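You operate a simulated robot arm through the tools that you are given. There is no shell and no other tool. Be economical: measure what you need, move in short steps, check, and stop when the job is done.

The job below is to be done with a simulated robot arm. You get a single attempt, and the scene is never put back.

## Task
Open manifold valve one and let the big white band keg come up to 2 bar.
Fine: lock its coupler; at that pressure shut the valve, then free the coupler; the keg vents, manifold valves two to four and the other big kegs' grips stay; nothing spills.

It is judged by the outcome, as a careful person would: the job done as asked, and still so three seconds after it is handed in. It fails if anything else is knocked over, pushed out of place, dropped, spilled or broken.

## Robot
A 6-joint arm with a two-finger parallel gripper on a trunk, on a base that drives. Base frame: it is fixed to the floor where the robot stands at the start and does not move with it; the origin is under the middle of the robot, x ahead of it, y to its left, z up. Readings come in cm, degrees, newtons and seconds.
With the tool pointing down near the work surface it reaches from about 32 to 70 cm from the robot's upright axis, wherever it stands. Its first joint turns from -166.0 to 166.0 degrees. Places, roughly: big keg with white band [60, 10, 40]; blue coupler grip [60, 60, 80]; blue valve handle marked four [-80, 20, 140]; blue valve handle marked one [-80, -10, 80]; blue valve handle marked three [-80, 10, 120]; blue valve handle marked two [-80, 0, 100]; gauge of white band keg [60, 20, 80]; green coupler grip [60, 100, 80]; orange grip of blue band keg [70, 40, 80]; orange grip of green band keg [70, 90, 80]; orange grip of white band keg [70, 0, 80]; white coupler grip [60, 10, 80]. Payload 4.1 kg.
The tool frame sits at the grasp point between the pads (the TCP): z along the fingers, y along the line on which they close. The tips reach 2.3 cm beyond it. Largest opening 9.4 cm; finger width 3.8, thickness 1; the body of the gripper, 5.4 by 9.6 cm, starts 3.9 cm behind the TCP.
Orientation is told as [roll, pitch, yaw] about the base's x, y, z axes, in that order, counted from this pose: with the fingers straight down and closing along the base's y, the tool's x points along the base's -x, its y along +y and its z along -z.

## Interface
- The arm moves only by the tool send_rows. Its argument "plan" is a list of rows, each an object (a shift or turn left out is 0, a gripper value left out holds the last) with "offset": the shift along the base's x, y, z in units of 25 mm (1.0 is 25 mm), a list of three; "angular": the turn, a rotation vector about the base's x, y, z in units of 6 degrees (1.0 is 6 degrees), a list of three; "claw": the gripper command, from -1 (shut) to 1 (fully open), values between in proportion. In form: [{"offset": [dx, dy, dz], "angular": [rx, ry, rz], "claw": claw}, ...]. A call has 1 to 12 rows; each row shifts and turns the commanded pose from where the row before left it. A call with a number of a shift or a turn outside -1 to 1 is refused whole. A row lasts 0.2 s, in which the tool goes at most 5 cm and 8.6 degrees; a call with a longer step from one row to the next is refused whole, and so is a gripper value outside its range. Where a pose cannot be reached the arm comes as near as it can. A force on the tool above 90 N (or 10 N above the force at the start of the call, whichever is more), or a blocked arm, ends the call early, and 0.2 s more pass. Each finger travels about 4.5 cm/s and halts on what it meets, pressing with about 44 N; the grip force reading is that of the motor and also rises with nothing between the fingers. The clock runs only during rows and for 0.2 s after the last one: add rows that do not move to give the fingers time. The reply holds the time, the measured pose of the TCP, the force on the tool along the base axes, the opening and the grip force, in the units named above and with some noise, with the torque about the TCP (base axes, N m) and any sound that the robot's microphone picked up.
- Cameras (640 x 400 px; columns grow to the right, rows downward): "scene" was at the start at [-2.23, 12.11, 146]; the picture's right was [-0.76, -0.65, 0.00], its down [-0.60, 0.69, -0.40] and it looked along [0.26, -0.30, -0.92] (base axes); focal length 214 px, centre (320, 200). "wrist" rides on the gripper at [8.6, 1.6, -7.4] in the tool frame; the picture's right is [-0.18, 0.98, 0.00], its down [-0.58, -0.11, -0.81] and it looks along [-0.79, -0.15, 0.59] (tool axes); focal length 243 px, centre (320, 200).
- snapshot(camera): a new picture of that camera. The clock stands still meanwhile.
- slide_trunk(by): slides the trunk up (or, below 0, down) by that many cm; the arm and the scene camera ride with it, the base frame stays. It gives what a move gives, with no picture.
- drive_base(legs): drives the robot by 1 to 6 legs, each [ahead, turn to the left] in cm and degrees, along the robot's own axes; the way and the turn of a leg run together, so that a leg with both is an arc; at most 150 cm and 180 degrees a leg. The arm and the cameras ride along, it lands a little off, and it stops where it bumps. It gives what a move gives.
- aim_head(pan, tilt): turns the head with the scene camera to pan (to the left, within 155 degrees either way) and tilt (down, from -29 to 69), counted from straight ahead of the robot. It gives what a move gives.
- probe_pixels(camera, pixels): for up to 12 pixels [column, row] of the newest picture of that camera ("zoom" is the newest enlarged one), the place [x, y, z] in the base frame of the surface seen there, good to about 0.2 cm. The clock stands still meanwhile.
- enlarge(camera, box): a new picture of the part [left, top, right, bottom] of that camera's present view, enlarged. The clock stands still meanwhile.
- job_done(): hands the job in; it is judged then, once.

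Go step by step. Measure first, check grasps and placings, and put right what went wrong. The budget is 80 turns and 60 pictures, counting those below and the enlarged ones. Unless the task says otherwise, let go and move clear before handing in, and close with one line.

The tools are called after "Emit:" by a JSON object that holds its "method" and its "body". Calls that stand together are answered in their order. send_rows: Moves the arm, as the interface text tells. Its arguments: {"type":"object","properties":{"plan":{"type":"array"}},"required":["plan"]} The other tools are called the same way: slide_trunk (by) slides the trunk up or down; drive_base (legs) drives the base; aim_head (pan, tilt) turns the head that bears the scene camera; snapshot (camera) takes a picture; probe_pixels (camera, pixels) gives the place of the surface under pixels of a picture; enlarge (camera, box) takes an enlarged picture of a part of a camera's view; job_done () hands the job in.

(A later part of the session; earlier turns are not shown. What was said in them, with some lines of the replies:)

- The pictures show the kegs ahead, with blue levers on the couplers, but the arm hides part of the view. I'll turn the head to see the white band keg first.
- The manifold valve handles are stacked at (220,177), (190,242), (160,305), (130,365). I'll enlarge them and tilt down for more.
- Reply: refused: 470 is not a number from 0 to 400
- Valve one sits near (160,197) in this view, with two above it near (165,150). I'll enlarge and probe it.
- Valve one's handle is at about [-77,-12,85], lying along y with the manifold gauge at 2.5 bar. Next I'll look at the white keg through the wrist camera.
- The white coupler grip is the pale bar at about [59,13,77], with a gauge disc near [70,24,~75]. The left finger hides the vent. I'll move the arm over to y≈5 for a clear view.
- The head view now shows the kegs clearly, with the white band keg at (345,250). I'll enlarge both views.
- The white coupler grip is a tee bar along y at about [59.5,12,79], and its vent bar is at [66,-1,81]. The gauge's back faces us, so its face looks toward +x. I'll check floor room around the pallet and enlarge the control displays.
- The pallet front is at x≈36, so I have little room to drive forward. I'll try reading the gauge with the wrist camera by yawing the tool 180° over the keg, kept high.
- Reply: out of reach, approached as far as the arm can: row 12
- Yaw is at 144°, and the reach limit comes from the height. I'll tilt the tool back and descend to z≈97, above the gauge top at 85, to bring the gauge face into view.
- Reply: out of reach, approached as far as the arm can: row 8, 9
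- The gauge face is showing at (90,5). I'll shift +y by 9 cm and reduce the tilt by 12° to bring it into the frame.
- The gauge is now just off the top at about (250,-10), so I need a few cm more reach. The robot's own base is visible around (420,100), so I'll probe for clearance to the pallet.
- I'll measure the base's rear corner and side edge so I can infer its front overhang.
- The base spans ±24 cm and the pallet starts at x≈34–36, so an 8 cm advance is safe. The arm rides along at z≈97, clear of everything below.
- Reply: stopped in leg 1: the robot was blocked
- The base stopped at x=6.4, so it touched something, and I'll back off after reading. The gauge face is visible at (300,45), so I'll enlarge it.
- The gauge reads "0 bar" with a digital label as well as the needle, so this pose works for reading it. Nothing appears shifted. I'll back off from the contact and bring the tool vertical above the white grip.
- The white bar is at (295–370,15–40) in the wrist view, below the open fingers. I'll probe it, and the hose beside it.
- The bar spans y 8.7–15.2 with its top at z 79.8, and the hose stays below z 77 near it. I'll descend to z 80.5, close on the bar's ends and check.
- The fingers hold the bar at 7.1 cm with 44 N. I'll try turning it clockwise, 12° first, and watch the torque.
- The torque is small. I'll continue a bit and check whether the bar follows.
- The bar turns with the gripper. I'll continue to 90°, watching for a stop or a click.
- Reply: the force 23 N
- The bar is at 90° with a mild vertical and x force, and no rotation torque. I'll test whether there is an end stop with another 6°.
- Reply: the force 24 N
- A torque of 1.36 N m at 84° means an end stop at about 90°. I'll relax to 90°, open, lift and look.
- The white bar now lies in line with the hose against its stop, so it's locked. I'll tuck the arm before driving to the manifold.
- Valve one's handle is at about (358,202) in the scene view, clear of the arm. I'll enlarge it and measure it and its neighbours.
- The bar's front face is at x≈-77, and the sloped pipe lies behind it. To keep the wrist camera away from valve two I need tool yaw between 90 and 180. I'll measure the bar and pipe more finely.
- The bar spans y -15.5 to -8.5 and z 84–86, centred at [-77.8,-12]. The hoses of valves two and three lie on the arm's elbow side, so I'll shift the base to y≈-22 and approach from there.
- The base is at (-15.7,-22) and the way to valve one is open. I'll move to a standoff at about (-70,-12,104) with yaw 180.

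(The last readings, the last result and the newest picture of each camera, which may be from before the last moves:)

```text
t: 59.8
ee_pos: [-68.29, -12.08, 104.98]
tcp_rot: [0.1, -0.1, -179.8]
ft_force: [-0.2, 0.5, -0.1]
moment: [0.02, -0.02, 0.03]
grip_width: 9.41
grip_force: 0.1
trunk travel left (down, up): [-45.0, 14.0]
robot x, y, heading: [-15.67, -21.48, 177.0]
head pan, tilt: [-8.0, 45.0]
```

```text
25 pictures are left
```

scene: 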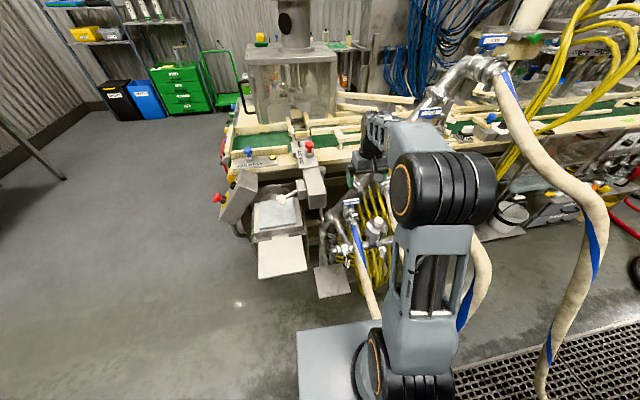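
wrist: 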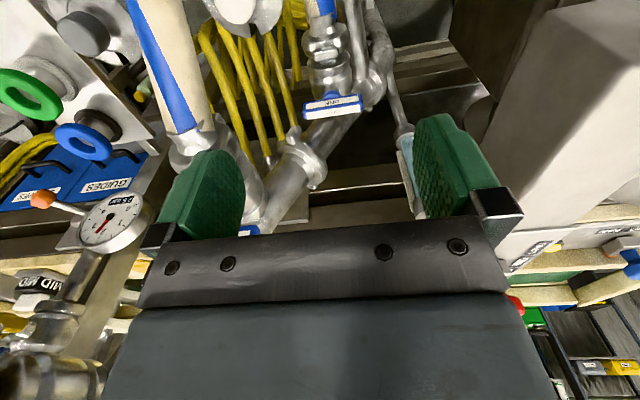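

The bar's label is at (333,105), centred between the fingers, with valve two's body to the left. I'll narrow the opening to about 8.4 cm, descend in front, slide in and lower over the bar's ends.

Emit:
{"method": "send_rows", "body": {"plan": [{"offset": [0, 0, -1], "claw": 0.79}, {"offset": [0, 0, -1]}, {"offset": [0, 0, -1]}, {"offset": [0, 0, -1]}, {"offset": [-0.9, 0, 0]}, {"offset": [-0.9, 0, 0]}, {"offset": [-0.9, 0, 0]}, {"offset": [-0.9, 0, 0]}, {"offset": [0, 0, -1]}, {"offset": [0, 0, -1]}, {}]}}

Emit:
{"method": "snapshot", "body": {"camera": "wrist"}}

Emit:
{"method": "enlarge", "body": {"camera": "scene", "box": [320, 150, 448, 230]}}

```text
t: 62.2
ee_pos: [-77.42, -12.01, 89.92]
tcp_rot: [0.0, -0.1, -179.9]
ft_force: [0.1, 0.2, -0.5]
moment: [0.0, 0.02, -0.01]
grip_width: 8.4
grip_force: 0.0
trunk travel left (down, up): [-45.0, 14.0]
robot x, y, heading: [-15.68, -21.61, 177.0]
head pan, tilt: [-8.0, 45.0]
```

```text
24 pictures are left
```

wrist: 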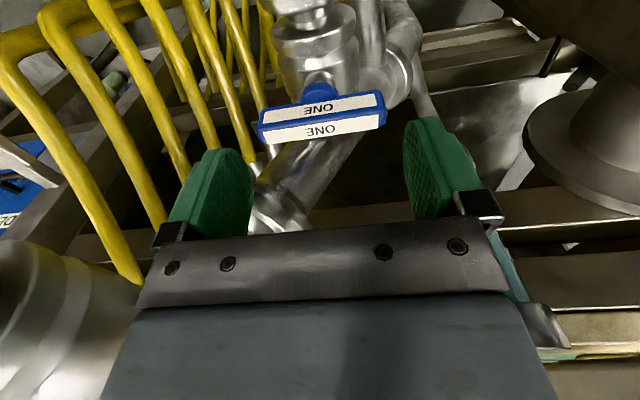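

```text
5.00 times, centred on (384, 190) of scene
```

zoom: 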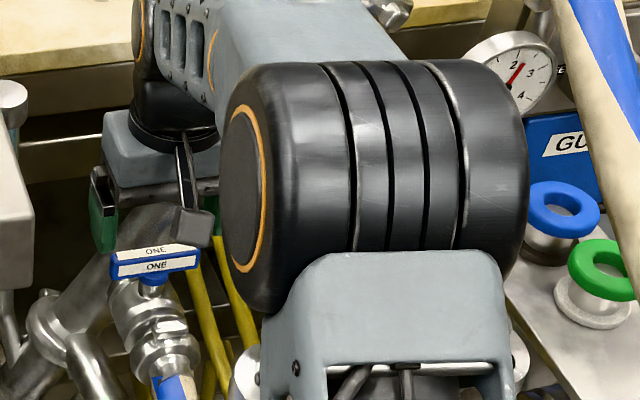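

The bar sits between the fingers. I'll lower to z≈86.4, centre on the axis and close.

Emit:
{"method": "send_rows", "body": {"plan": [{"offset": [-0.14, 0, -0.7]}, {"offset": [0, 0, -0.7]}, {"claw": -1}, {"claw": -1}, {"claw": -1}, {"claw": -1}]}}

```text
t: 63.6
ee_pos: [-77.8, -12.02, 86.39]
tcp_rot: [0.0, -0.2, -179.8]
ft_force: [0.0, 0.7, -3.8]
moment: [0.62, 0.76, 0.01]
grip_width: 7.62
grip_force: 45.5
trunk travel left (down, up): [-45.0, 14.0]
robot x, y, heading: [-15.65, -21.45, 176.6]
head pan, tilt: [-8.0, 45.0]
```

Gripped at 7.6 cm. I'll test the direction with a 6° clockwise turn.

Emit:
{"method": "send_rows", "body": {"plan": [{"angular": [0, 0, -1]}, {}]}}

```text
t: 64.2
ee_pos: [-77.66, -11.99, 86.48]
tcp_rot: [0.1, -0.1, 174.1]
ft_force: [-1.7, 4.0, -3.1]
moment: [0.32, -0.22, 1.51]
grip_width: 7.65
grip_force: 45.0
trunk travel left (down, up): [-45.0, 14.0]
robot x, y, heading: [-15.36, -21.61, 176.7]
head pan, tilt: [-8.0, 45.0]
```

A torque of 1.5 N m appeared at once, like a stop. I'll test counter-clockwise.

Emit:
{"method": "send_rows", "body": {"plan": [{"angular": [0, 0, 1]}, {"angular": [0, 0, 1]}, {}]}}

```text
t: 65.0
ee_pos: [-77.79, -12.04, 86.48]
tcp_rot: [0.1, -0.1, -173.7]
ft_force: [-3.1, 0.6, -1.4]
moment: [0.28, -0.47, 0.03]
grip_width: 7.65
grip_force: 45.5
trunk travel left (down, up): [-45.0, 14.0]
robot x, y, heading: [-16.1, -21.59, 176.6]
head pan, tilt: [-8.0, 45.0]
```

Counter-clockwise is free, so that's the opening direction. To keep the camera away from valve two, I'll return to closed, release, and regrip across the bar at yaw 90, so that opening swings the camera toward me.

Emit:
{"method": "send_rows", "body": {"plan": [{"angular": [0, 0, -1]}, {}, {"claw": 0.7}, {"claw": 0.7}, {"offset": [0, 0, 1]}, {"offset": [0, 0, 1]}, {"offset": [0, 0, 1]}, {"angular": [0, 0, -1]}, {"angular": [0, 0, -1]}, {"angular": [0, 0, -1]}, {"angular": [0, 0, -1]}, {"angular": [0, 0, -1]}]}}

Emit:
{"method": "send_rows", "body": {"plan": [{"angular": [0, 0, -1], "claw": -0.15}, {"angular": [0, 0, -1]}, {"angular": [0, 0, -1]}, {"angular": [0, 0, -1]}, {"angular": [0, 0, -1]}, {"angular": [0, 0, -1]}, {"angular": [0, 0, -1]}, {"angular": [0, 0, -1]}, {"angular": [0, 0, -1]}, {"angular": [0, 0, -1]}, {}]}}

Emit:
{"method": "enlarge", "body": {"camera": "scene", "box": [300, 150, 428, 230]}}

```text
t: 67.6
ee_pos: [-77.87, -12.06, 93.94]
tcp_rot: [0.0, 0.0, 150.0]
ft_force: [0.5, -0.3, 0.9]
moment: [0.01, 0.02, -0.03]
grip_width: 8.0
grip_force: 0.1
trunk travel left (down, up): [-45.0, 14.0]
robot x, y, heading: [-16.1, -21.28, 176.8]
head pan, tilt: [-8.0, 45.0]
```

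```text
t: 70.0
ee_pos: [-77.92, -12.03, 94.03]
tcp_rot: [-0.1, -0.1, 90.1]
ft_force: [-0.2, 0.6, 0.3]
moment: [-0.03, -0.01, -0.01]
grip_width: 4.01
grip_force: 0.0
trunk travel left (down, up): [-45.0, 14.0]
robot x, y, heading: [-15.99, -21.54, 176.8]
head pan, tilt: [-8.0, 45.0]
```

```text
5.00 times, centred on (364, 190) of scene
```

zoom: 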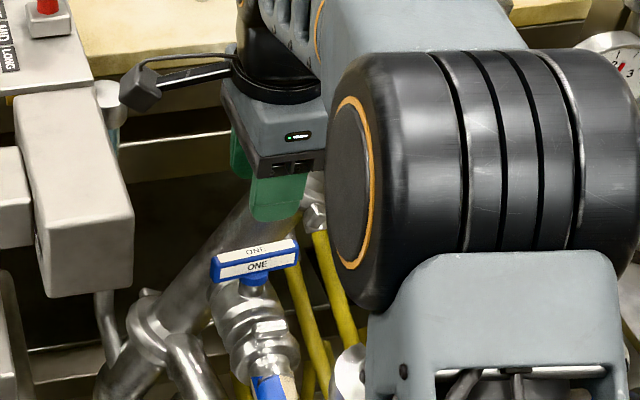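

The gripper is above the bar at yaw 90, and the camera box is clear of the sight tube by several cm. I'll lower and grip.

Emit:
{"method": "send_rows", "body": {"plan": [{"offset": [0, 0, -1]}, {"offset": [0, 0, -1]}, {"offset": [0, 0, -1]}, {"claw": -1}, {"claw": -1}, {"claw": -1}, {}]}}

```text
t: 71.6
ee_pos: [-77.51, -12.05, 86.57]
tcp_rot: [-0.1, -0.1, 90.1]
ft_force: [12.6, -2.8, -2.3]
moment: [0.01, -0.1, 0.0]
grip_width: 1.25
grip_force: 45.5
trunk travel left (down, up): [-45.0, 14.0]
robot x, y, heading: [-15.6, -21.62, 176.7]
head pan, tilt: [-8.0, 45.0]
```

Gripped across the bar at 1.25 cm. I'll ease the x load, then open by about 60° and read the feedback; the clock stands still between calls.

Emit:
{"method": "send_rows", "body": {"plan": [{"offset": [0.12, 0, 0]}, {"angular": [0, 0, 1]}, {"angular": [0, 0, 1]}, {"angular": [0, 0, 1]}, {"angular": [0, 0, 1]}, {"angular": [0, 0, 1]}, {"angular": [0, 0, 1]}, {"angular": [0, 0, 1]}, {"angular": [0, 0, 1]}, {"angular": [0, 0, 1]}, {"angular": [0, 0, 1]}]}}

```text
t: 74.0
ee_pos: [-77.47, -12.05, 86.47]
tcp_rot: [-0.1, -0.1, 150.1]
ft_force: [3.7, -0.7, -8.6]
moment: [0.62, 0.95, 0.0]
grip_width: 1.23
grip_force: 44.9
trunk travel left (down, up): [-45.0, 14.0]
robot x, y, heading: [-15.83, -21.55, 176.7]
head pan, tilt: [-8.0, 45.0]
```

No sound yet and the bar turns freely. I'll go on to the full 90°.

Emit:
{"method": "send_rows", "body": {"plan": [{"angular": [0, 0, 1]}, {"angular": [0, 0, 1]}, {"angular": [0, 0, 1]}, {"angular": [0, 0, 1]}, {"angular": [0, 0, 1]}]}}

```text
t: 75.2
ee_pos: [-77.36, -12.12, 86.41]
tcp_rot: [0.0, -0.1, -179.8]
ft_force: [7.7, 0.7, -9.9]
moment: [0.16, 1.15, -0.42]
grip_width: 1.25
grip_force: 44.9
trunk travel left (down, up): [-45.0, 14.0]
robot x, y, heading: [-16.04, -21.51, 176.5]
head pan, tilt: [-8.0, 45.0]
```

Fully open at t=75.2. For a first calibration I'll close it straight away and then read the keg gauge.

Emit:
{"method": "send_rows", "body": {"plan": [{"angular": [0, 0, -1]}, {"angular": [0, 0, -1]}, {"angular": [0, 0, -1]}, {"angular": [0, 0, -1]}, {"angular": [0, 0, -1]}, {"angular": [0, 0, -1]}, {"angular": [0, 0, -1]}, {"angular": [0, 0, -1]}, {"angular": [0, 0, -1]}, {"angular": [0, 0, -1]}, {"angular": [0, 0, -1]}, {"angular": [0, 0, -1]}]}}

Emit:
{"method": "send_rows", "body": {"plan": [{"angular": [0, 0, -1]}, {"angular": [0, 0, -1]}, {"angular": [0, 0, -1]}, {}]}}

```text
t: 77.8
ee_pos: [-77.54, -12.1, 86.52]
tcp_rot: [0.2, 0.0, 108.0]
ft_force: [1.9, -0.2, -6.3]
moment: [-1.3, -0.6, -0.02]
grip_width: 1.25
grip_force: 45.1
trunk travel left (down, up): [-45.0, 14.0]
robot x, y, heading: [-15.49, -21.58, 176.7]
head pan, tilt: [-8.0, 45.0]
```

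```text
t: 78.8
ee_pos: [-77.53, -12.15, 86.57]
tcp_rot: [0.1, -0.1, 90.1]
ft_force: [-0.3, -4.4, -4.7]
moment: [-0.76, -0.08, 0.0]
grip_width: 1.23
grip_force: 45.3
trunk travel left (down, up): [-45.0, 14.0]
robot x, y, heading: [-16.05, -21.5, 176.7]
head pan, tilt: [-8.0, 45.0]
```

The valve is closed again at t=78.8. I'll release, retreat, and unwind the wrist toward the reading orientation.

Emit:
{"method": "send_rows", "body": {"plan": [{"claw": -0.1}, {"claw": -0.1}, {"offset": [0, 0, 1]}, {"offset": [0, 0, 1]}, {"offset": [0, 0, 1]}, {"offset": [0, 0, 1]}, {"offset": [1, -0.5, 0.3], "angular": [0, 0, 1]}, {"offset": [1, -0.5, 0.3], "angular": [0, 0, 1]}, {"offset": [1, -0.5, 0.3], "angular": [0, 0, 1]}, {"offset": [1, -0.5, 0.3], "angular": [0, 0, 1]}, {"offset": [1, -0.5, 0.3], "angular": [0, 0, 1]}, {"offset": [1, -0.5, 0.3], "angular": [0, 0, 1]}]}}

Emit:
{"method": "enlarge", "body": {"camera": "scene", "box": [310, 140, 438, 220]}}

Emit:
{"method": "send_rows", "body": {"plan": [{"offset": [0.5, -0.3, 0.3], "angular": [0, 0, 1]}, {"offset": [0.5, -0.3, 0.3], "angular": [0, 0, 1]}, {"offset": [0.5, -0.3, 0.3], "angular": [0, 0, 1]}, {"offset": [0.5, -0.3, 0.3], "angular": [0, 0, 1]}, {"offset": [0.5, -0.3, 0.3], "angular": [0, 0, 1]}, {"offset": [0.5, -0.3, 0.3], "angular": [0, 0, 1]}, {"offset": [0.5, -0.3, 0.3], "angular": [0, 0, 1]}, {"offset": [0.5, -0.3, 0.3], "angular": [0, 0, 1]}, {"offset": [0.5, -0.3, 0.3], "angular": [0, 0, 1]}, {"offset": [0.5, -0.3, 0.3], "angular": [0, 0, 1]}, {"offset": [0.5, -0.3, 0], "angular": [0, 0, 1]}, {"offset": [0.5, -0.3, 0], "angular": [0, 0, 1]}]}}

Emit:
{"method": "send_rows", "body": {"plan": [{"angular": [0, 0, 1]}, {"angular": [0, 0, 1]}, {"angular": [0, 0, 1]}, {"angular": [0, 0, 1]}, {"angular": [0, 0, 1]}, {"angular": [0, 0, 1]}, {"angular": [0, 0, 1]}, {"angular": [0, 0, 1]}, {"angular": [0, 0, 1]}, {"angular": [0, 0, 1]}, {"angular": [0, 0, 1]}, {"angular": [0, 0, 1]}]}}

Emit:
{"method": "send_rows", "body": {"plan": [{"angular": [0, 0, 1]}, {"angular": [0, 0, 1]}, {"angular": [0, 0, 1]}, {"angular": [0, 0, 1]}, {"angular": [0, 0, 1]}, {"angular": [0, 0, 1]}, {"angular": [0, 0, 1]}, {"angular": [0, 0, 1]}, {"angular": [0, 0, 1]}, {"angular": [0, 0, 1]}, {"angular": [0, 0, 1]}, {"angular": [0, 0, 1]}]}}

```text
t: 81.4
ee_pos: [-62.51, -19.63, 101.09]
tcp_rot: [0.1, -0.1, 126.3]
ft_force: [0.9, 1.0, -0.4]
moment: [0.01, 0.03, 0.04]
grip_width: 4.23
grip_force: 0.1
trunk travel left (down, up): [-45.0, 14.0]
robot x, y, heading: [-15.73, -21.53, 176.7]
head pan, tilt: [-8.0, 45.0]
```

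```text
5.00 times, centred on (374, 180) of scene
```

zoom: 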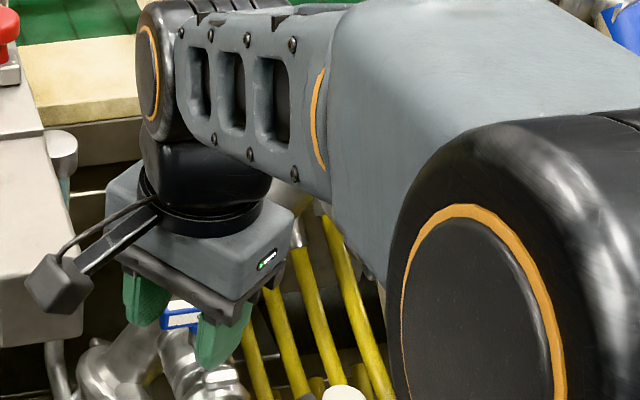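

```text
t: 84.0
ee_pos: [-47.5, -28.54, 108.73]
tcp_rot: [-0.1, -0.1, -161.7]
ft_force: [-0.9, 1.2, -0.4]
moment: [0.05, -0.01, -0.04]
grip_width: 4.22
grip_force: 0.1
trunk travel left (down, up): [-45.0, 14.0]
robot x, y, heading: [-15.84, -21.76, 176.9]
head pan, tilt: [-8.0, 45.0]
```

```text
t: 86.6
ee_pos: [-47.38, -28.65, 108.56]
tcp_rot: [0.0, -0.1, -89.7]
ft_force: [0.6, 0.1, -0.8]
moment: [-0.01, -0.02, 0.02]
grip_width: 4.26
grip_force: 0.1
trunk travel left (down, up): [-45.0, 14.0]
robot x, y, heading: [-15.66, -21.53, 176.9]
head pan, tilt: [-8.0, 45.0]
```

```text
t: 89.2
ee_pos: [-47.49, -28.55, 108.56]
tcp_rot: [0.1, -0.1, -17.8]
ft_force: [0.8, 0.0, -0.3]
moment: [-0.02, -0.01, 0.01]
grip_width: 4.23
grip_force: 0.0
trunk travel left (down, up): [-45.0, 14.0]
robot x, y, heading: [-15.7, -21.64, 176.6]
head pan, tilt: [-8.0, 45.0]
```

The wrist is unwound. I'll drive back to the keg: along y first, then turn to heading 0 and go forward to x≈4.5.

Emit:
{"method": "drive_base", "body": {"legs": [[0, -86.7], [21.6, 0], [0, -90], [20, 0]]}}

Emit:
{"method": "aim_head", "body": {"pan": 20, "tilt": 50}}

```text
t: 99.5
ee_pos: [34.8, 9.57, 108.49]
tcp_rot: [0.1, -0.1, 166.4]
ft_force: [0.4, -0.1, -0.4]
moment: [-0.01, -0.02, 0.02]
grip_width: 4.21
grip_force: 0.1
trunk travel left (down, up): [-45.0, 14.0]
robot x, y, heading: [3.84, 0.24, 0.9]
head pan, tilt: [-8.0, 45.0]
```

```text
t: 100.5
ee_pos: [34.81, 9.64, 108.52]
tcp_rot: [0.0, 0.0, 166.4]
ft_force: [0.5, 0.0, 0.7]
moment: [0.05, 0.01, -0.01]
grip_width: 4.24
grip_force: 0.1
trunk travel left (down, up): [-45.0, 14.0]
robot x, y, heading: [3.75, 0.02, 1.1]
head pan, tilt: [20.0, 50.0]
```

I'm back at x=3.8. I'll extend over the keg to the gauge reading pose at z≈98.

Emit:
{"method": "send_rows", "body": {"plan": [{"offset": [1, 0.4, -0.35]}, {"offset": [1, 0.4, -0.35]}, {"offset": [1, 0.4, -0.35]}, {"offset": [1, 0.4, -0.35]}, {"offset": [1, 0.4, -0.35]}, {"offset": [1, 0.4, -0.35]}, {"offset": [1, 0.4, -0.35]}, {"offset": [1, 0.4, -0.35]}, {"offset": [1, 0.4, -0.35]}, {"offset": [1, 0.4, -0.35]}, {"offset": [1, 0.4, -0.35], "angular": [0, 1, 0]}, {"offset": [1, 0.4, -0.35], "angular": [0, 1, 0]}]}}

Emit:
{"method": "snapshot", "body": {"camera": "wrist"}}

```text
t: 103.0
ee_pos: [64.97, 21.59, 97.81]
tcp_rot: [3.0, -12.0, 166.1]
ft_force: [0.3, 0.4, 0.3]
moment: [-0.02, -0.01, -0.01]
grip_width: 4.22
grip_force: 0.0
trunk travel left (down, up): [-45.0, 14.0]
robot x, y, heading: [3.56, 0.72, 0.9]
head pan, tilt: [20.0, 50.0]
```

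```text
20 pictures are left
```

wrist: 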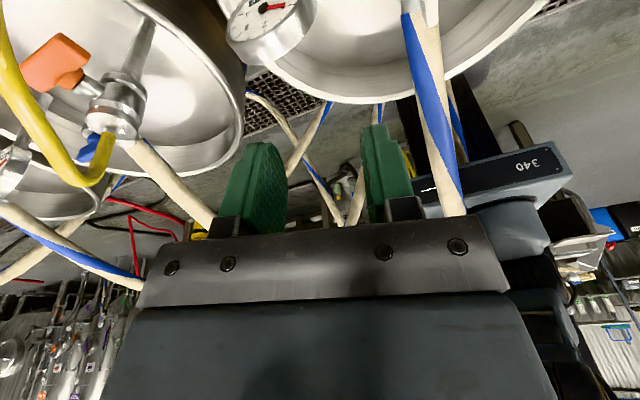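

The gauge is visible at (265,10). I'll enlarge it.

Emit:
{"method": "enlarge", "body": {"camera": "wrist", "box": [216, 0, 312, 60]}}

```text
6.67 times, centred on (264, 30) of wrist
```

zoom: 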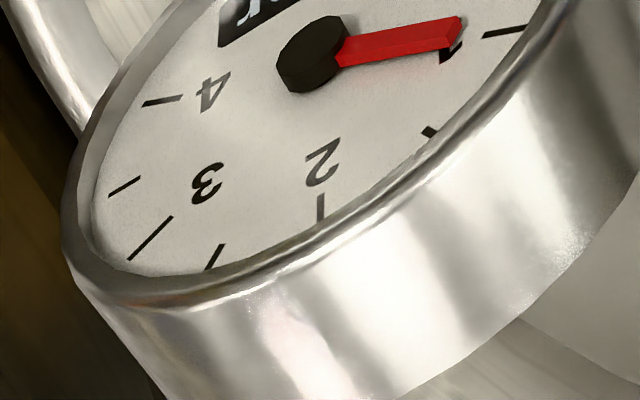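

The needle shows just under 1 bar. I'll tip the tool back 6° to bring the digital figure into view.

Emit:
{"method": "send_rows", "body": {"plan": [{"offset": [0.3, 0, 0], "angular": [0, -1, 0]}, {}]}}

Emit:
{"method": "enlarge", "body": {"camera": "wrist", "box": [216, 0, 312, 60]}}

```text
t: 103.7
ee_pos: [65.54, 21.62, 97.79]
tcp_rot: [1.5, -5.9, 166.3]
ft_force: [0.3, -0.4, -1.0]
moment: [0.03, 0.01, 0.0]
grip_width: 4.24
grip_force: 0.0
trunk travel left (down, up): [-45.0, 14.0]
robot x, y, heading: [3.79, 0.05, 0.9]
head pan, tilt: [20.0, 50.0]
```

```text
6.67 times, centred on (264, 30) of wrist
```

zoom: 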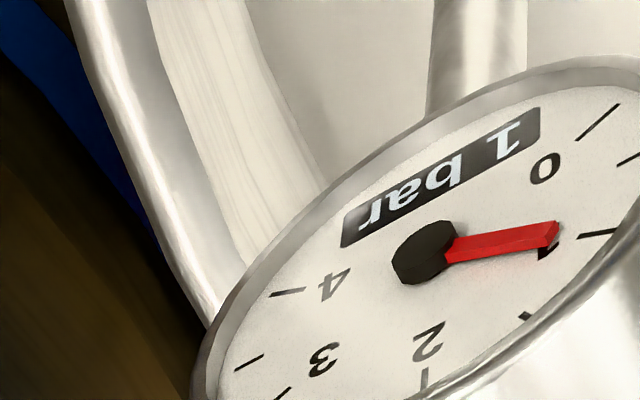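

The gauge reads 1 bar, so an identical cycle should take it toward 2 without overshooting. I'll retract and rewind the wrist.

Emit:
{"method": "send_rows", "body": {"plan": [{"offset": [-1, -0.4, 0.35], "angular": [0, -1, 0]}, {"offset": [-1, -0.4, 0.35], "angular": [0, 0, -1]}, {"offset": [-1, -0.4, 0.35], "angular": [0, 0, -1]}, {"offset": [-1, -0.4, 0.35], "angular": [0, 0, -1]}, {"offset": [-1, -0.4, 0.35], "angular": [0, 0, -1]}, {"offset": [-1, -0.4, 0.35], "angular": [0, 0, -1]}, {"offset": [-1, -0.4, 0.35], "angular": [0, 0, -1]}, {"offset": [-1, -0.4, 0.35], "angular": [0, 0, -1]}, {"offset": [-1, -0.4, 0.35], "angular": [0, 0, -1]}, {"offset": [-1, -0.4, 0.35], "angular": [0, 0, -1]}, {"offset": [-1, -0.4, 0.35], "angular": [0, 0, -1]}, {"offset": [-1, -0.4, 0.35], "angular": [0, 0, -1]}]}}

Emit:
{"method": "send_rows", "body": {"plan": [{"angular": [0, 0, -1]}, {"angular": [0, 0, -1]}, {"angular": [0, 0, -1]}, {"angular": [0, 0, -1]}, {"angular": [0, 0, -1]}, {"angular": [0, 0, -1]}, {"angular": [0, 0, -1]}, {"angular": [0, 0, -1]}, {"angular": [0, 0, -1]}, {"angular": [0, 0, -1]}, {"angular": [0, 0, -1]}, {"angular": [0, 0, -1]}]}}

Emit:
{"method": "send_rows", "body": {"plan": [{"angular": [0, 0, -1]}, {"angular": [0, 0, -1]}, {"angular": [0, 0, -1]}, {"angular": [0, 0, -1]}, {"angular": [0, 0, -1]}, {"angular": [0, 0, -1]}, {"angular": [0, 0, -1]}, {"angular": [0, 0, -1]}, {"angular": [0, 0, -1]}, {"angular": [0, 0, -1]}, {"angular": [0, 0, -1]}, {"angular": [0, 0, -1]}]}}

Emit:
{"method": "drive_base", "body": {"legs": [[-20, 0], [0, -91], [21.5, 0], [0, -90]]}}

```text
t: 106.2
ee_pos: [35.47, 9.48, 108.57]
tcp_rot: [0.1, -0.1, 100.4]
ft_force: [0.2, 0.0, -0.2]
moment: [0.0, 0.02, 0.01]
grip_width: 4.23
grip_force: 0.0
trunk travel left (down, up): [-45.0, 14.0]
robot x, y, heading: [3.73, 0.2, 1.0]
head pan, tilt: [20.0, 50.0]
```

```text
t: 108.8
ee_pos: [35.64, 9.59, 108.45]
tcp_rot: [0.1, -0.1, 28.3]
ft_force: [-0.5, -0.3, 0.4]
moment: [0.01, -0.01, 0.0]
grip_width: 4.24
grip_force: 0.0
trunk travel left (down, up): [-45.0, 14.0]
robot x, y, heading: [3.81, 0.25, 1.0]
head pan, tilt: [20.0, 50.0]
```

```text
t: 111.5
ee_pos: [35.63, 9.56, 108.62]
tcp_rot: [0.1, 0.0, -43.7]
ft_force: [0.4, 0.6, -0.5]
moment: [0.03, -0.01, -0.01]
grip_width: 4.22
grip_force: 0.0
trunk travel left (down, up): [-45.0, 14.0]
robot x, y, heading: [3.95, 0.22, 1.1]
head pan, tilt: [20.0, 50.0]
```

```text
t: 121.9
ee_pos: [-47.74, -31.82, 108.56]
tcp_rot: [0.0, 0.0, 137.5]
ft_force: [-0.3, 0.2, 0.2]
moment: [0.02, 0.01, 0.0]
grip_width: 4.23
grip_force: 0.1
trunk travel left (down, up): [-45.0, 14.0]
robot x, y, heading: [-16.0, -21.8, -178.1]
head pan, tilt: [20.0, 50.0]
```

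I'm back by the manifold at yaw 137. I'll approach valve one along the same path and then rotate to yaw 90 above it.

Emit:
{"method": "send_rows", "body": {"plan": [{"offset": [-0.9, 0.88, -0.16]}, {"offset": [-0.9, 0.88, -0.16]}, {"offset": [-0.9, 0.88, -0.16]}, {"offset": [-0.9, 0.88, -0.16]}, {"offset": [-0.9, 0.88, -0.16]}, {"offset": [-0.9, 0.88, -0.16]}, {"offset": [-0.9, 0.88, -0.16]}, {"offset": [-0.9, 0.88, -0.16]}, {"offset": [-0.9, 0.88, -0.16]}]}}

Emit:
{"method": "send_rows", "body": {"plan": [{"offset": [0, 0, -1]}, {"offset": [0, 0, -1]}, {"offset": [0, 0, -1]}, {"offset": [0, 0, -1]}, {"offset": [-0.95, 0, 0]}, {"offset": [-0.95, 0, 0]}, {"offset": [-0.95, 0, 0]}, {"offset": [-0.95, 0, 0]}]}}

Emit:
{"method": "send_rows", "body": {"plan": [{"angular": [0, 0, -0.99]}, {"angular": [0, 0, -0.99]}, {"angular": [0, 0, -0.99]}, {"angular": [0, 0, -0.99]}, {"angular": [0, 0, -0.99]}, {"angular": [0, 0, -0.99]}, {"angular": [0, 0, -0.99]}, {"angular": [0, 0, -0.99]}, {}]}}

Emit:
{"method": "aim_head", "body": {"pan": -8, "tilt": 45}}

Emit:
{"method": "enlarge", "body": {"camera": "scene", "box": [270, 120, 462, 240]}}

```text
t: 123.9
ee_pos: [-68.01, -12.0, 104.98]
tcp_rot: [-0.1, -0.1, 137.5]
ft_force: [0.0, -0.3, -0.7]
moment: [0.0, 0.01, -0.01]
grip_width: 4.25
grip_force: 0.0
trunk travel left (down, up): [-45.0, 14.0]
robot x, y, heading: [-16.3, -22.07, -177.9]
head pan, tilt: [20.0, 50.0]
```

```text
t: 125.7
ee_pos: [-77.43, -12.28, 94.84]
tcp_rot: [0.1, -0.1, 137.4]
ft_force: [0.8, -0.6, 0.3]
moment: [-0.02, -0.01, -0.01]
grip_width: 4.23
grip_force: 0.0
trunk travel left (down, up): [-45.0, 14.0]
robot x, y, heading: [-15.94, -21.71, -178.2]
head pan, tilt: [20.0, 50.0]
```

```text
t: 127.7
ee_pos: [-77.52, -12.0, 95.0]
tcp_rot: [0.0, -0.1, 89.9]
ft_force: [-1.1, -0.4, 0.5]
moment: [-0.01, -0.02, -0.02]
grip_width: 4.23
grip_force: 0.0
trunk travel left (down, up): [-45.0, 14.0]
robot x, y, heading: [-15.75, -22.23, -177.9]
head pan, tilt: [20.0, 50.0]
```

```text
t: 128.7
ee_pos: [-77.47, -12.2, 95.0]
tcp_rot: [0.1, -0.2, 89.9]
ft_force: [0.0, 0.9, -0.1]
moment: [-0.02, 0.01, -0.02]
grip_width: 4.21
grip_force: 0.1
trunk travel left (down, up): [-45.0, 14.0]
robot x, y, heading: [-16.14, -21.81, -177.9]
head pan, tilt: [-8.0, 45.0]
```

```text
3.33 times, centred on (366, 180) of scene
```

zoom: 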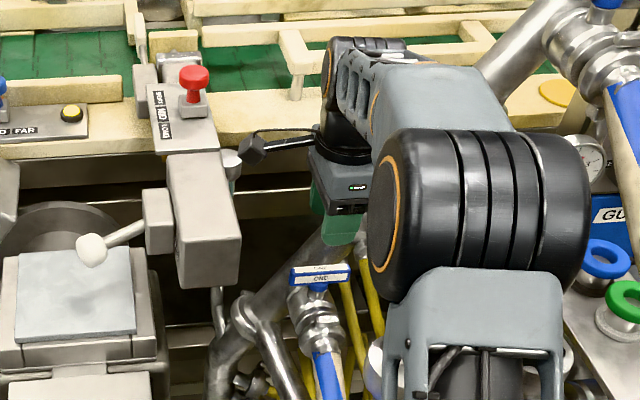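

Valve one is still shut and I'm aligned above it. I'll lower and grip first.

Emit:
{"method": "send_rows", "body": {"plan": [{"offset": [0.08, 0, -1]}, {"offset": [0, 0, -1]}, {"offset": [0, 0, -1]}, {"offset": [0, 0, -0.4]}, {"claw": -1}, {"claw": -1}, {"claw": -1}, {}]}}

```text
t: 130.5
ee_pos: [-77.51, -12.24, 86.49]
tcp_rot: [0.3, -0.3, 90.0]
ft_force: [-29.7, 1.8, 1.1]
moment: [0.02, 0.13, -0.01]
grip_width: 1.23
grip_force: 45.4
trunk travel left (down, up): [-45.0, 14.0]
robot x, y, heading: [-15.9, -22.12, -178.2]
head pan, tilt: [-8.0, 45.0]
```

Gripped, with a small x offset to relax. Now the same open-close cycle as before.

Emit:
{"method": "send_rows", "body": {"plan": [{"offset": [-0.1, 0, 0]}, {"angular": [0, 0, 1]}, {"angular": [0, 0, 1]}, {"angular": [0, 0, 1]}, {"angular": [0, 0, 1]}, {"angular": [0, 0, 1]}, {"angular": [0, 0, 1]}, {"angular": [0, 0, 1]}, {"angular": [0, 0, 1]}, {"angular": [0, 0, 1]}, {"angular": [0, 0, 1]}]}}

Emit:
{"method": "send_rows", "body": {"plan": [{"angular": [0, 0, 1]}, {"angular": [0, 0, 1]}, {"angular": [0, 0, 1]}, {"angular": [0, 0, 1]}, {"angular": [0, 0, 1]}]}}

Emit:
{"method": "send_rows", "body": {"plan": [{"angular": [0, 0, -1]}, {"angular": [0, 0, -1]}, {"angular": [0, 0, -1]}, {"angular": [0, 0, -1]}, {"angular": [0, 0, -1]}, {"angular": [0, 0, -1]}, {"angular": [0, 0, -1]}, {"angular": [0, 0, -1]}, {"angular": [0, 0, -1]}, {"angular": [0, 0, -1]}, {"angular": [0, 0, -1]}, {"angular": [0, 0, -1]}]}}

Emit:
{"method": "send_rows", "body": {"plan": [{"angular": [0, 0, -1]}, {"angular": [0, 0, -1]}, {"angular": [0, 0, -1]}, {}]}}

```text
t: 132.9
ee_pos: [-77.49, -12.02, 86.44]
tcp_rot: [-0.1, -0.1, 150.0]
ft_force: [-5.8, 0.8, 3.5]
moment: [0.55, 0.91, -0.03]
grip_width: 1.26
grip_force: 45.2
trunk travel left (down, up): [-45.0, 14.0]
robot x, y, heading: [-15.76, -21.88, -178.0]
head pan, tilt: [-8.0, 45.0]
```

```text
t: 134.1
ee_pos: [-77.45, -12.05, 86.51]
tcp_rot: [0.0, -0.1, 179.9]
ft_force: [-4.3, 5.5, 4.6]
moment: [0.15, -0.84, -0.02]
grip_width: 1.22
grip_force: 45.1
trunk travel left (down, up): [-45.0, 14.0]
robot x, y, heading: [-15.9, -21.95, -178.0]
head pan, tilt: [-8.0, 45.0]
```

```text
t: 136.7
ee_pos: [-77.53, -12.08, 86.43]
tcp_rot: [0.1, -0.1, 107.9]
ft_force: [-1.3, -2.7, 9.0]
moment: [-0.08, -0.21, -0.02]
grip_width: 1.28
grip_force: 44.7
trunk travel left (down, up): [-45.0, 14.0]
robot x, y, heading: [-16.06, -21.77, -177.9]
head pan, tilt: [-8.0, 45.0]
```

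```text
t: 137.7
ee_pos: [-77.6, -12.14, 86.31]
tcp_rot: [0.1, -0.1, 89.9]
ft_force: [-4.9, -2.5, 9.0]
moment: [0.08, -0.1, 0.15]
grip_width: 1.26
grip_force: 45.1
trunk travel left (down, up): [-45.0, 14.0]
robot x, y, heading: [-16.03, -22.02, -178.4]
head pan, tilt: [-8.0, 45.0]
```

The cycle is complete and the valve is shut again at t=137.7. Retreating, unwinding and driving to read the gauge.

Emit:
{"method": "send_rows", "body": {"plan": [{"claw": -0.1}, {"claw": -0.1}, {"offset": [0, 0, 1]}, {"offset": [0, 0, 1]}, {"offset": [0, 0, 1]}, {"offset": [0, 0, 1]}, {"offset": [1, -0.5, 0.3], "angular": [0, 0, 1]}, {"offset": [1, -0.5, 0.3], "angular": [0, 0, 1]}, {"offset": [1, -0.5, 0.3], "angular": [0, 0, 1]}, {"offset": [1, -0.5, 0.3], "angular": [0, 0, 1]}, {"offset": [1, -0.5, 0.3], "angular": [0, 0, 1]}, {"offset": [1, -0.5, 0.3], "angular": [0, 0, 1]}]}}

Emit:
{"method": "send_rows", "body": {"plan": [{"offset": [0.5, -0.3, 0.3], "angular": [0, 0, 1]}, {"offset": [0.5, -0.3, 0.3], "angular": [0, 0, 1]}, {"offset": [0.5, -0.3, 0.3], "angular": [0, 0, 1]}, {"offset": [0.5, -0.3, 0.3], "angular": [0, 0, 1]}, {"offset": [0.5, -0.3, 0.3], "angular": [0, 0, 1]}, {"offset": [0.5, -0.3, 0.3], "angular": [0, 0, 1]}, {"offset": [0.5, -0.3, 0.3], "angular": [0, 0, 1]}, {"offset": [0.5, -0.3, 0.3], "angular": [0, 0, 1]}, {"offset": [0.5, -0.3, 0.3], "angular": [0, 0, 1]}, {"offset": [0.5, -0.3, 0.3], "angular": [0, 0, 1]}, {"offset": [0.5, -0.3, 0], "angular": [0, 0, 1]}, {"offset": [0.5, -0.3, 0], "angular": [0, 0, 1]}]}}

Emit:
{"method": "send_rows", "body": {"plan": [{"angular": [0, 0, 1]}, {"angular": [0, 0, 1]}, {"angular": [0, 0, 1]}, {"angular": [0, 0, 1]}, {"angular": [0, 0, 1]}, {"angular": [0, 0, 1]}, {"angular": [0, 0, 1]}, {"angular": [0, 0, 1]}, {"angular": [0, 0, 1]}, {"angular": [0, 0, 1]}, {"angular": [0, 0, 1]}, {"angular": [0, 0, 1]}]}}

Emit:
{"method": "send_rows", "body": {"plan": [{"angular": [0, 0, 1]}, {"angular": [0, 0, 1]}, {"angular": [0, 0, 1]}, {"angular": [0, 0, 1]}, {"angular": [0, 0, 1]}, {"angular": [0, 0, 1]}, {"angular": [0, 0, 1]}, {"angular": [0, 0, 1]}, {"angular": [0, 0, 1]}, {"angular": [0, 0, 1]}, {"angular": [0, 0, 1]}, {"angular": [0, 0, 1]}]}}

Emit:
{"method": "drive_base", "body": {"legs": [[0, -92], [21.8, 0], [0, -90], [20.2, 0]]}}

```text
t: 140.3
ee_pos: [-62.29, -19.47, 101.06]
tcp_rot: [0.0, -0.1, 126.0]
ft_force: [0.3, -0.9, 0.0]
moment: [0.0, 0.02, 0.02]
grip_width: 4.22
grip_force: 0.0
trunk travel left (down, up): [-45.0, 14.0]
robot x, y, heading: [-16.16, -21.86, -178.0]
head pan, tilt: [-8.0, 45.0]
```

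```text
t: 142.9
ee_pos: [-47.54, -28.66, 108.49]
tcp_rot: [0.1, -0.2, -161.9]
ft_force: [-0.2, 0.1, -0.4]
moment: [0.02, 0.01, -0.01]
grip_width: 4.23
grip_force: 0.0
trunk travel left (down, up): [-45.0, 14.0]
robot x, y, heading: [-15.47, -22.18, -178.2]
head pan, tilt: [-8.0, 45.0]
```

```text
t: 145.5
ee_pos: [-47.41, -28.62, 108.41]
tcp_rot: [0.0, -0.1, -89.9]
ft_force: [0.4, -0.9, 0.1]
moment: [0.02, -0.03, -0.02]
grip_width: 4.23
grip_force: 0.1
trunk travel left (down, up): [-45.0, 14.0]
robot x, y, heading: [-16.16, -22.15, -178.2]
head pan, tilt: [-8.0, 45.0]
```

```text
t: 148.1
ee_pos: [-47.46, -28.62, 108.42]
tcp_rot: [0.1, 0.0, -18.0]
ft_force: [0.6, 0.0, -0.2]
moment: [0.02, -0.03, -0.02]
grip_width: 4.26
grip_force: 0.0
trunk travel left (down, up): [-45.0, 14.0]
robot x, y, heading: [-16.18, -22.1, -178.2]
head pan, tilt: [-8.0, 45.0]
```

```text
t: 158.7
ee_pos: [36.18, 6.48, 108.5]
tcp_rot: [0.1, -0.2, 161.0]
ft_force: [-0.2, 0.0, -0.8]
moment: [0.01, -0.02, -0.01]
grip_width: 4.23
grip_force: 0.1
trunk travel left (down, up): [-45.0, 14.0]
robot x, y, heading: [4.33, 0.53, 1.4]
head pan, tilt: [-8.0, 45.0]
```

At x=4.3 now. I'll extend to the reading pose.

Emit:
{"method": "send_rows", "body": {"plan": [{"offset": [1, 0.5, -0.36], "angular": [0, 0, 0.9]}, {"offset": [1, 0.5, -0.36]}, {"offset": [1, 0.5, -0.36]}, {"offset": [1, 0.5, -0.36]}, {"offset": [1, 0.5, -0.36]}, {"offset": [1, 0.5, -0.36]}, {"offset": [1, 0.5, -0.36]}, {"offset": [1, 0.5, -0.36]}, {"offset": [1, 0.5, -0.36]}, {"offset": [1, 0.5, -0.36]}, {"offset": [1, 0.5, -0.36]}, {"offset": [1, 0.5, -0.36], "angular": [0, 1, 0]}]}}

Emit:
{"method": "enlarge", "body": {"camera": "wrist", "box": [216, 0, 312, 60]}}

```text
t: 161.3
ee_pos: [66.15, 21.52, 97.62]
tcp_rot: [1.5, -6.1, 166.3]
ft_force: [0.1, 0.8, 0.2]
moment: [0.02, 0.01, -0.04]
grip_width: 4.22
grip_force: 0.1
trunk travel left (down, up): [-45.0, 14.0]
robot x, y, heading: [4.22, 0.8, 0.9]
head pan, tilt: [-8.0, 45.0]
```

```text
6.67 times, centred on (264, 30) of wrist
```

zoom: 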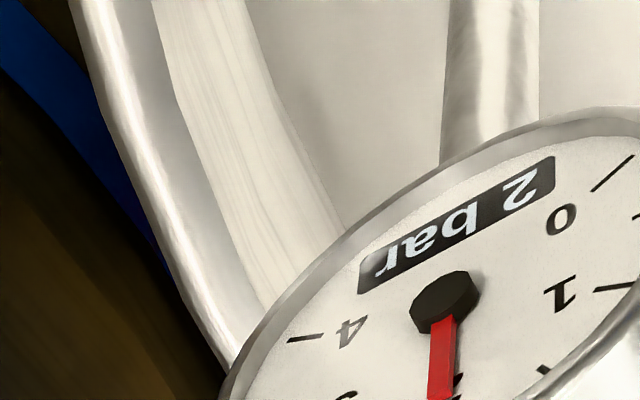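

The gauge reads exactly 2 bar with the valve shut. Now I'll move above the coupler grip at yaw 90 with fingers open to free it.

Emit:
{"method": "send_rows", "body": {"plan": [{"offset": [-0.6, -0.95, 0], "angular": [0, -1, 0], "claw": 1}, {"offset": [-0.6, -0.95, 0], "angular": [0, 0, -1]}, {"offset": [-0.6, -0.95, 0], "angular": [0, 0, -1]}, {"offset": [-0.6, -0.95, 0], "angular": [0, 0, -1]}, {"angular": [0, 0, -1]}, {"angular": [0, 0, -1]}, {"angular": [0, 0, -1]}, {"angular": [0, 0, -1]}, {"angular": [0, 0, -1]}, {"angular": [0, 0, -1]}, {"angular": [0, 0, -1]}, {"angular": [0, 0, -1]}]}}

Emit:
{"method": "send_rows", "body": {"plan": [{"angular": [0, 0, -1]}, {"angular": [0, 0, -0.72]}, {}]}}

Emit:
{"method": "aim_head", "body": {"pan": 20, "tilt": 50}}

Emit:
{"method": "enlarge", "body": {"camera": "scene", "box": [330, 170, 458, 250]}}

```text
t: 163.9
ee_pos: [60.05, 11.89, 97.77]
tcp_rot: [0.1, -0.1, 100.2]
ft_force: [0.2, -0.6, -0.3]
moment: [0.01, 0.01, 0.02]
grip_width: 9.4
grip_force: 0.2
trunk travel left (down, up): [-45.0, 14.0]
robot x, y, heading: [4.28, 0.54, 0.8]
head pan, tilt: [-8.0, 45.0]
```

```text
t: 164.7
ee_pos: [60.22, 11.99, 97.68]
tcp_rot: [0.0, -0.1, 90.0]
ft_force: [-0.5, -0.5, -0.2]
moment: [-0.01, 0.03, 0.04]
grip_width: 9.38
grip_force: 0.1
trunk travel left (down, up): [-45.0, 14.0]
robot x, y, heading: [4.37, 0.15, 0.9]
head pan, tilt: [-8.0, 45.0]
```

```text
t: 165.6
ee_pos: [60.18, 11.88, 97.69]
tcp_rot: [-0.1, -0.1, 90.1]
ft_force: [-0.7, -1.0, -1.3]
moment: [-0.02, 0.02, -0.01]
grip_width: 9.41
grip_force: 0.0
trunk travel left (down, up): [-45.0, 14.0]
robot x, y, heading: [4.28, 0.21, 1.0]
head pan, tilt: [20.0, 50.0]
```

```text
5.00 times, centred on (394, 210) of scene
```

zoom: 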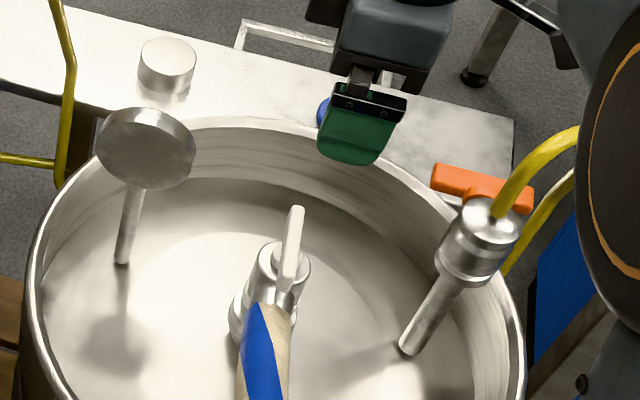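

The coupler bar is still in line (locked). I'll lower, grip its ends and turn it back 90° counter-clockwise.

Emit:
{"method": "send_rows", "body": {"plan": [{"offset": [-0.1, 0.03, -1]}, {"offset": [0, 0, -1]}, {"offset": [0, 0, -1]}, {"offset": [0, 0, -1]}, {"offset": [0, 0, -1]}, {"offset": [0, 0, -1]}, {"offset": [0, 0, -0.83]}, {"claw": -1}, {"claw": -1}, {"claw": -1}, {"claw": -1}]}}

Emit:
{"method": "send_rows", "body": {"plan": [{"angular": [0, 0, 1]}, {"angular": [0, 0, 1]}, {"angular": [0, 0, 1]}, {"angular": [0, 0, 1]}, {"angular": [0, 0, 1]}, {"angular": [0, 0, 1]}, {"angular": [0, 0, 1]}, {"angular": [0, 0, 1]}, {}]}}

Emit:
{"method": "send_rows", "body": {"plan": [{"angular": [0, 0, 1]}, {"angular": [0, 0, 1]}, {"angular": [0, 0, 1]}, {"angular": [0, 0, 1]}, {"angular": [0, 0, 1]}, {"angular": [0, 0, 1]}, {"angular": [0, 0, 1]}, {"angular": [0, 0, 0.5]}, {}]}}

```text
t: 168.0
ee_pos: [59.9, 11.83, 80.47]
tcp_rot: [0.0, -0.1, 90.0]
ft_force: [8.7, 1.2, 0.0]
moment: [0.07, -0.7, 0.0]
grip_width: 7.16
grip_force: 43.7
trunk travel left (down, up): [-45.0, 14.0]
robot x, y, heading: [4.31, 0.03, 0.8]
head pan, tilt: [20.0, 50.0]
```

```text
t: 170.0
ee_pos: [59.97, 11.88, 80.53]
tcp_rot: [0.0, -0.2, 138.1]
ft_force: [2.0, -6.8, 0.4]
moment: [-0.59, -0.23, 0.03]
grip_width: 7.18
grip_force: 43.6
trunk travel left (down, up): [-45.0, 14.0]
robot x, y, heading: [4.59, 0.24, 0.9]
head pan, tilt: [20.0, 50.0]
```

```text
t: 172.0
ee_pos: [60.0, 11.95, 80.54]
tcp_rot: [0.1, -0.2, -176.9]
ft_force: [-0.4, 0.7, 0.6]
moment: [0.04, 0.03, -0.02]
grip_width: 7.15
grip_force: 43.7
trunk travel left (down, up): [-45.0, 14.0]
robot x, y, heading: [4.7, 0.06, 1.2]
head pan, tilt: [20.0, 50.0]
```

The bar is back across at about 180°. I'll release, lift straight up and check.

Emit:
{"method": "send_rows", "body": {"plan": [{"claw": 1}, {"claw": 1}, {"claw": 1}, {"offset": [0, 0, 1]}, {"offset": [0, 0, 1]}, {"offset": [0, 0, 1]}, {"offset": [0, 0, 1]}, {"offset": [0, 0, 1]}, {"offset": [0, 0, 1]}, {"offset": [0, 0, 1]}, {}]}}

Emit:
{"method": "enlarge", "body": {"camera": "scene", "box": [330, 170, 458, 250]}}

```text
t: 174.4
ee_pos: [59.99, 12.02, 98.01]
tcp_rot: [0.1, -0.1, -176.9]
ft_force: [0.3, -0.4, -0.1]
moment: [0.02, 0.02, 0.01]
grip_width: 9.41
grip_force: 0.0
trunk travel left (down, up): [-45.0, 14.0]
robot x, y, heading: [4.35, 0.15, 0.8]
head pan, tilt: [20.0, 50.0]
```

```text
5.00 times, centred on (394, 210) of scene
```

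zoom: 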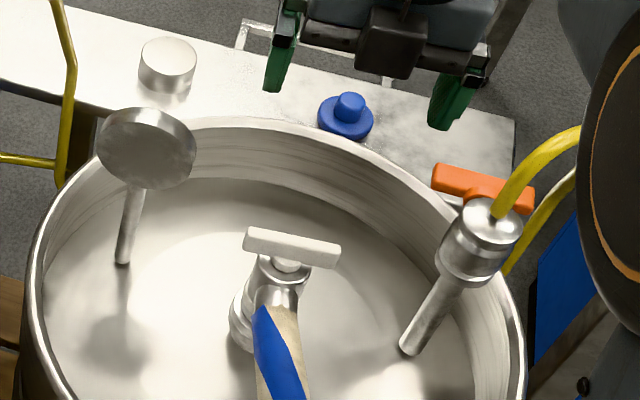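

The coupler bar lies across again (free). I'll confirm the gauge still reads 2 bar, and check the manifold handles with the head.

Emit:
{"method": "send_rows", "body": {"plan": [{"offset": [0.6, 0.95, 0], "angular": [0, 0, -0.95]}, {"offset": [0.6, 0.95, 0], "angular": [0, 0, -0.95]}, {"offset": [0.6, 0.95, 0], "angular": [0, 0, -0.95]}, {"offset": [0.6, 0.95, 0], "angular": [0, 1, 0]}, {}]}}

Emit:
{"method": "enlarge", "body": {"camera": "wrist", "box": [216, 0, 312, 60]}}

Emit:
{"method": "aim_head", "body": {"pan": 155, "tilt": 45}}

Emit:
{"method": "enlarge", "body": {"camera": "scene", "box": [80, 100, 272, 220]}}

```text
t: 175.6
ee_pos: [66.16, 21.54, 97.92]
tcp_rot: [1.7, -6.0, 165.8]
ft_force: [0.7, 0.5, -0.7]
moment: [0.01, 0.02, 0.0]
grip_width: 9.43
grip_force: 0.0
trunk travel left (down, up): [-45.0, 14.0]
robot x, y, heading: [4.59, 0.32, 0.9]
head pan, tilt: [20.0, 50.0]
```

```text
6.67 times, centred on (264, 30) of wrist
```

zoom: 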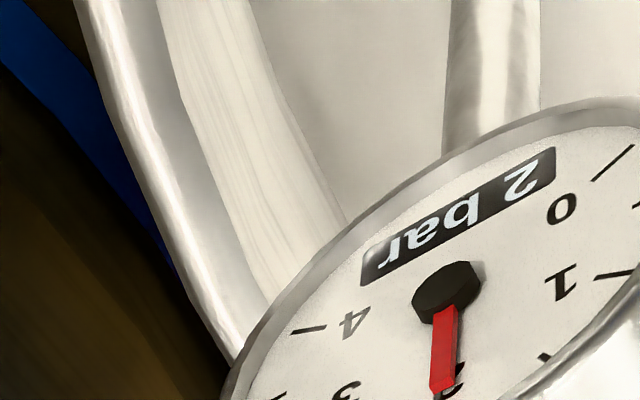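

```text
t: 177.8
ee_pos: [66.19, 21.39, 97.95]
tcp_rot: [1.5, -6.0, 165.8]
ft_force: [-0.6, 0.8, -1.1]
moment: [0.04, -0.03, 0.01]
grip_width: 9.39
grip_force: 0.2
trunk travel left (down, up): [-45.0, 14.0]
robot x, y, heading: [4.45, 0.07, 1.0]
head pan, tilt: [154.7, 45.0]
```

```text
3.33 times, centred on (176, 160) of scene
```

zoom: 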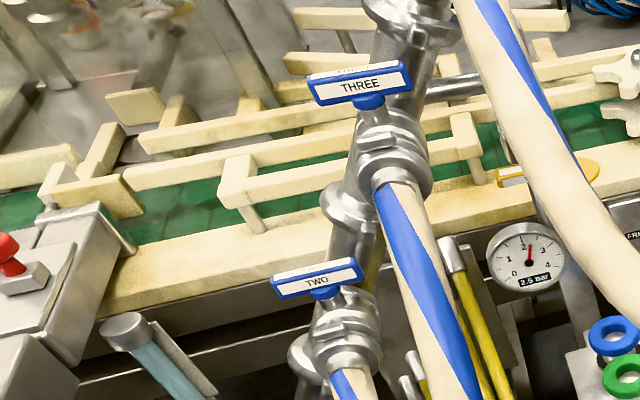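

The gauge holds at 2 bar, and valves two and three are unchanged. I'll retract the arm clear and check valve one's handle.

Emit:
{"method": "send_rows", "body": {"plan": [{"offset": [-1, -0.4, 0.35], "angular": [0, -1, 0]}, {"offset": [-1, -0.4, 0.35]}, {"offset": [-1, -0.4, 0.35]}, {"offset": [-1, -0.4, 0.35]}, {"offset": [-1, -0.4, 0.35]}, {"offset": [-1, -0.4, 0.35]}, {"offset": [-1, -0.4, 0.35]}, {"offset": [-1, -0.4, 0.35]}, {"offset": [-1, -0.4, 0.35]}, {"offset": [-1, -0.4, 0.35]}, {"offset": [-1, -0.4, 0.35]}, {}]}}

Emit:
{"method": "enlarge", "body": {"camera": "scene", "box": [100, 160, 260, 260]}}

Emit:
{"method": "aim_head", "body": {"pan": 25, "tilt": 50}}

Emit:
{"method": "snapshot", "body": {"camera": "scene"}}

```text
t: 180.4
ee_pos: [38.31, 10.44, 107.82]
tcp_rot: [0.1, -0.1, 166.0]
ft_force: [0.3, 0.8, -0.6]
moment: [0.0, -0.03, -0.01]
grip_width: 9.39
grip_force: 0.1
trunk travel left (down, up): [-45.0, 14.0]
robot x, y, heading: [4.61, 0.27, 1.1]
head pan, tilt: [154.7, 45.0]
```

```text
4.00 times, centred on (180, 210) of scene
```

zoom: 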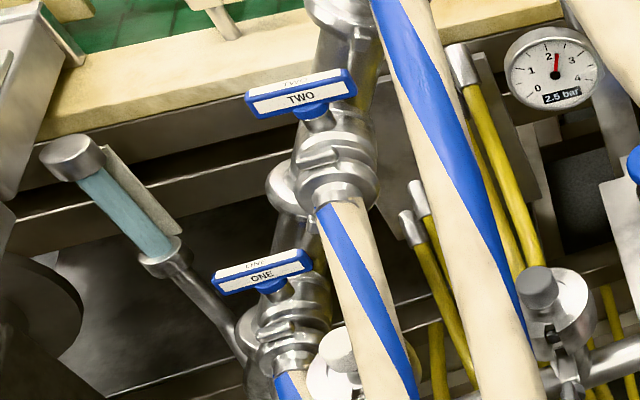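

```text
t: 182.5
ee_pos: [38.62, 10.54, 107.73]
tcp_rot: [0.1, -0.1, 166.0]
ft_force: [0.7, 0.2, -0.1]
moment: [-0.02, 0.0, 0.0]
grip_width: 9.37
grip_force: 0.0
trunk travel left (down, up): [-45.0, 14.0]
robot x, y, heading: [4.39, 0.3, 0.9]
head pan, tilt: [25.0, 50.0]
```

```text
10 pictures are left
```

scene: 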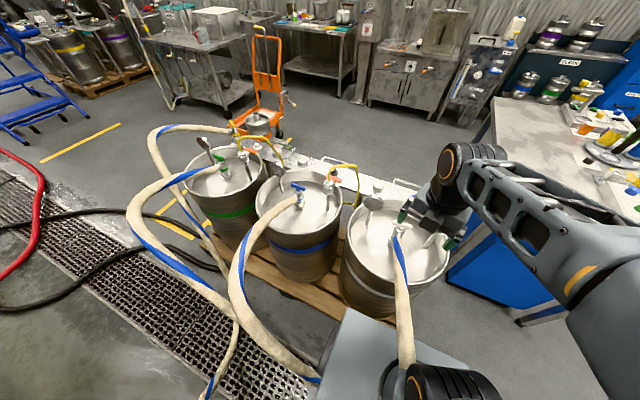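

Valve one is shut, parallel to valve two; the coupler is free, the keg is at 2 bar, everything else is in place and the arm is clear. I'm handing it in.

Emit:
{"method": "job_done", "body": {}}

```text
The job is handed in.
```

The white band keg is at 2 bar, with manifold valve one shut and its coupler freed. The vents, valves two to four and the other kegs' grips were left alone, and I saw nothing spilled; the base bumped something once near the pallet, with no visible shift.
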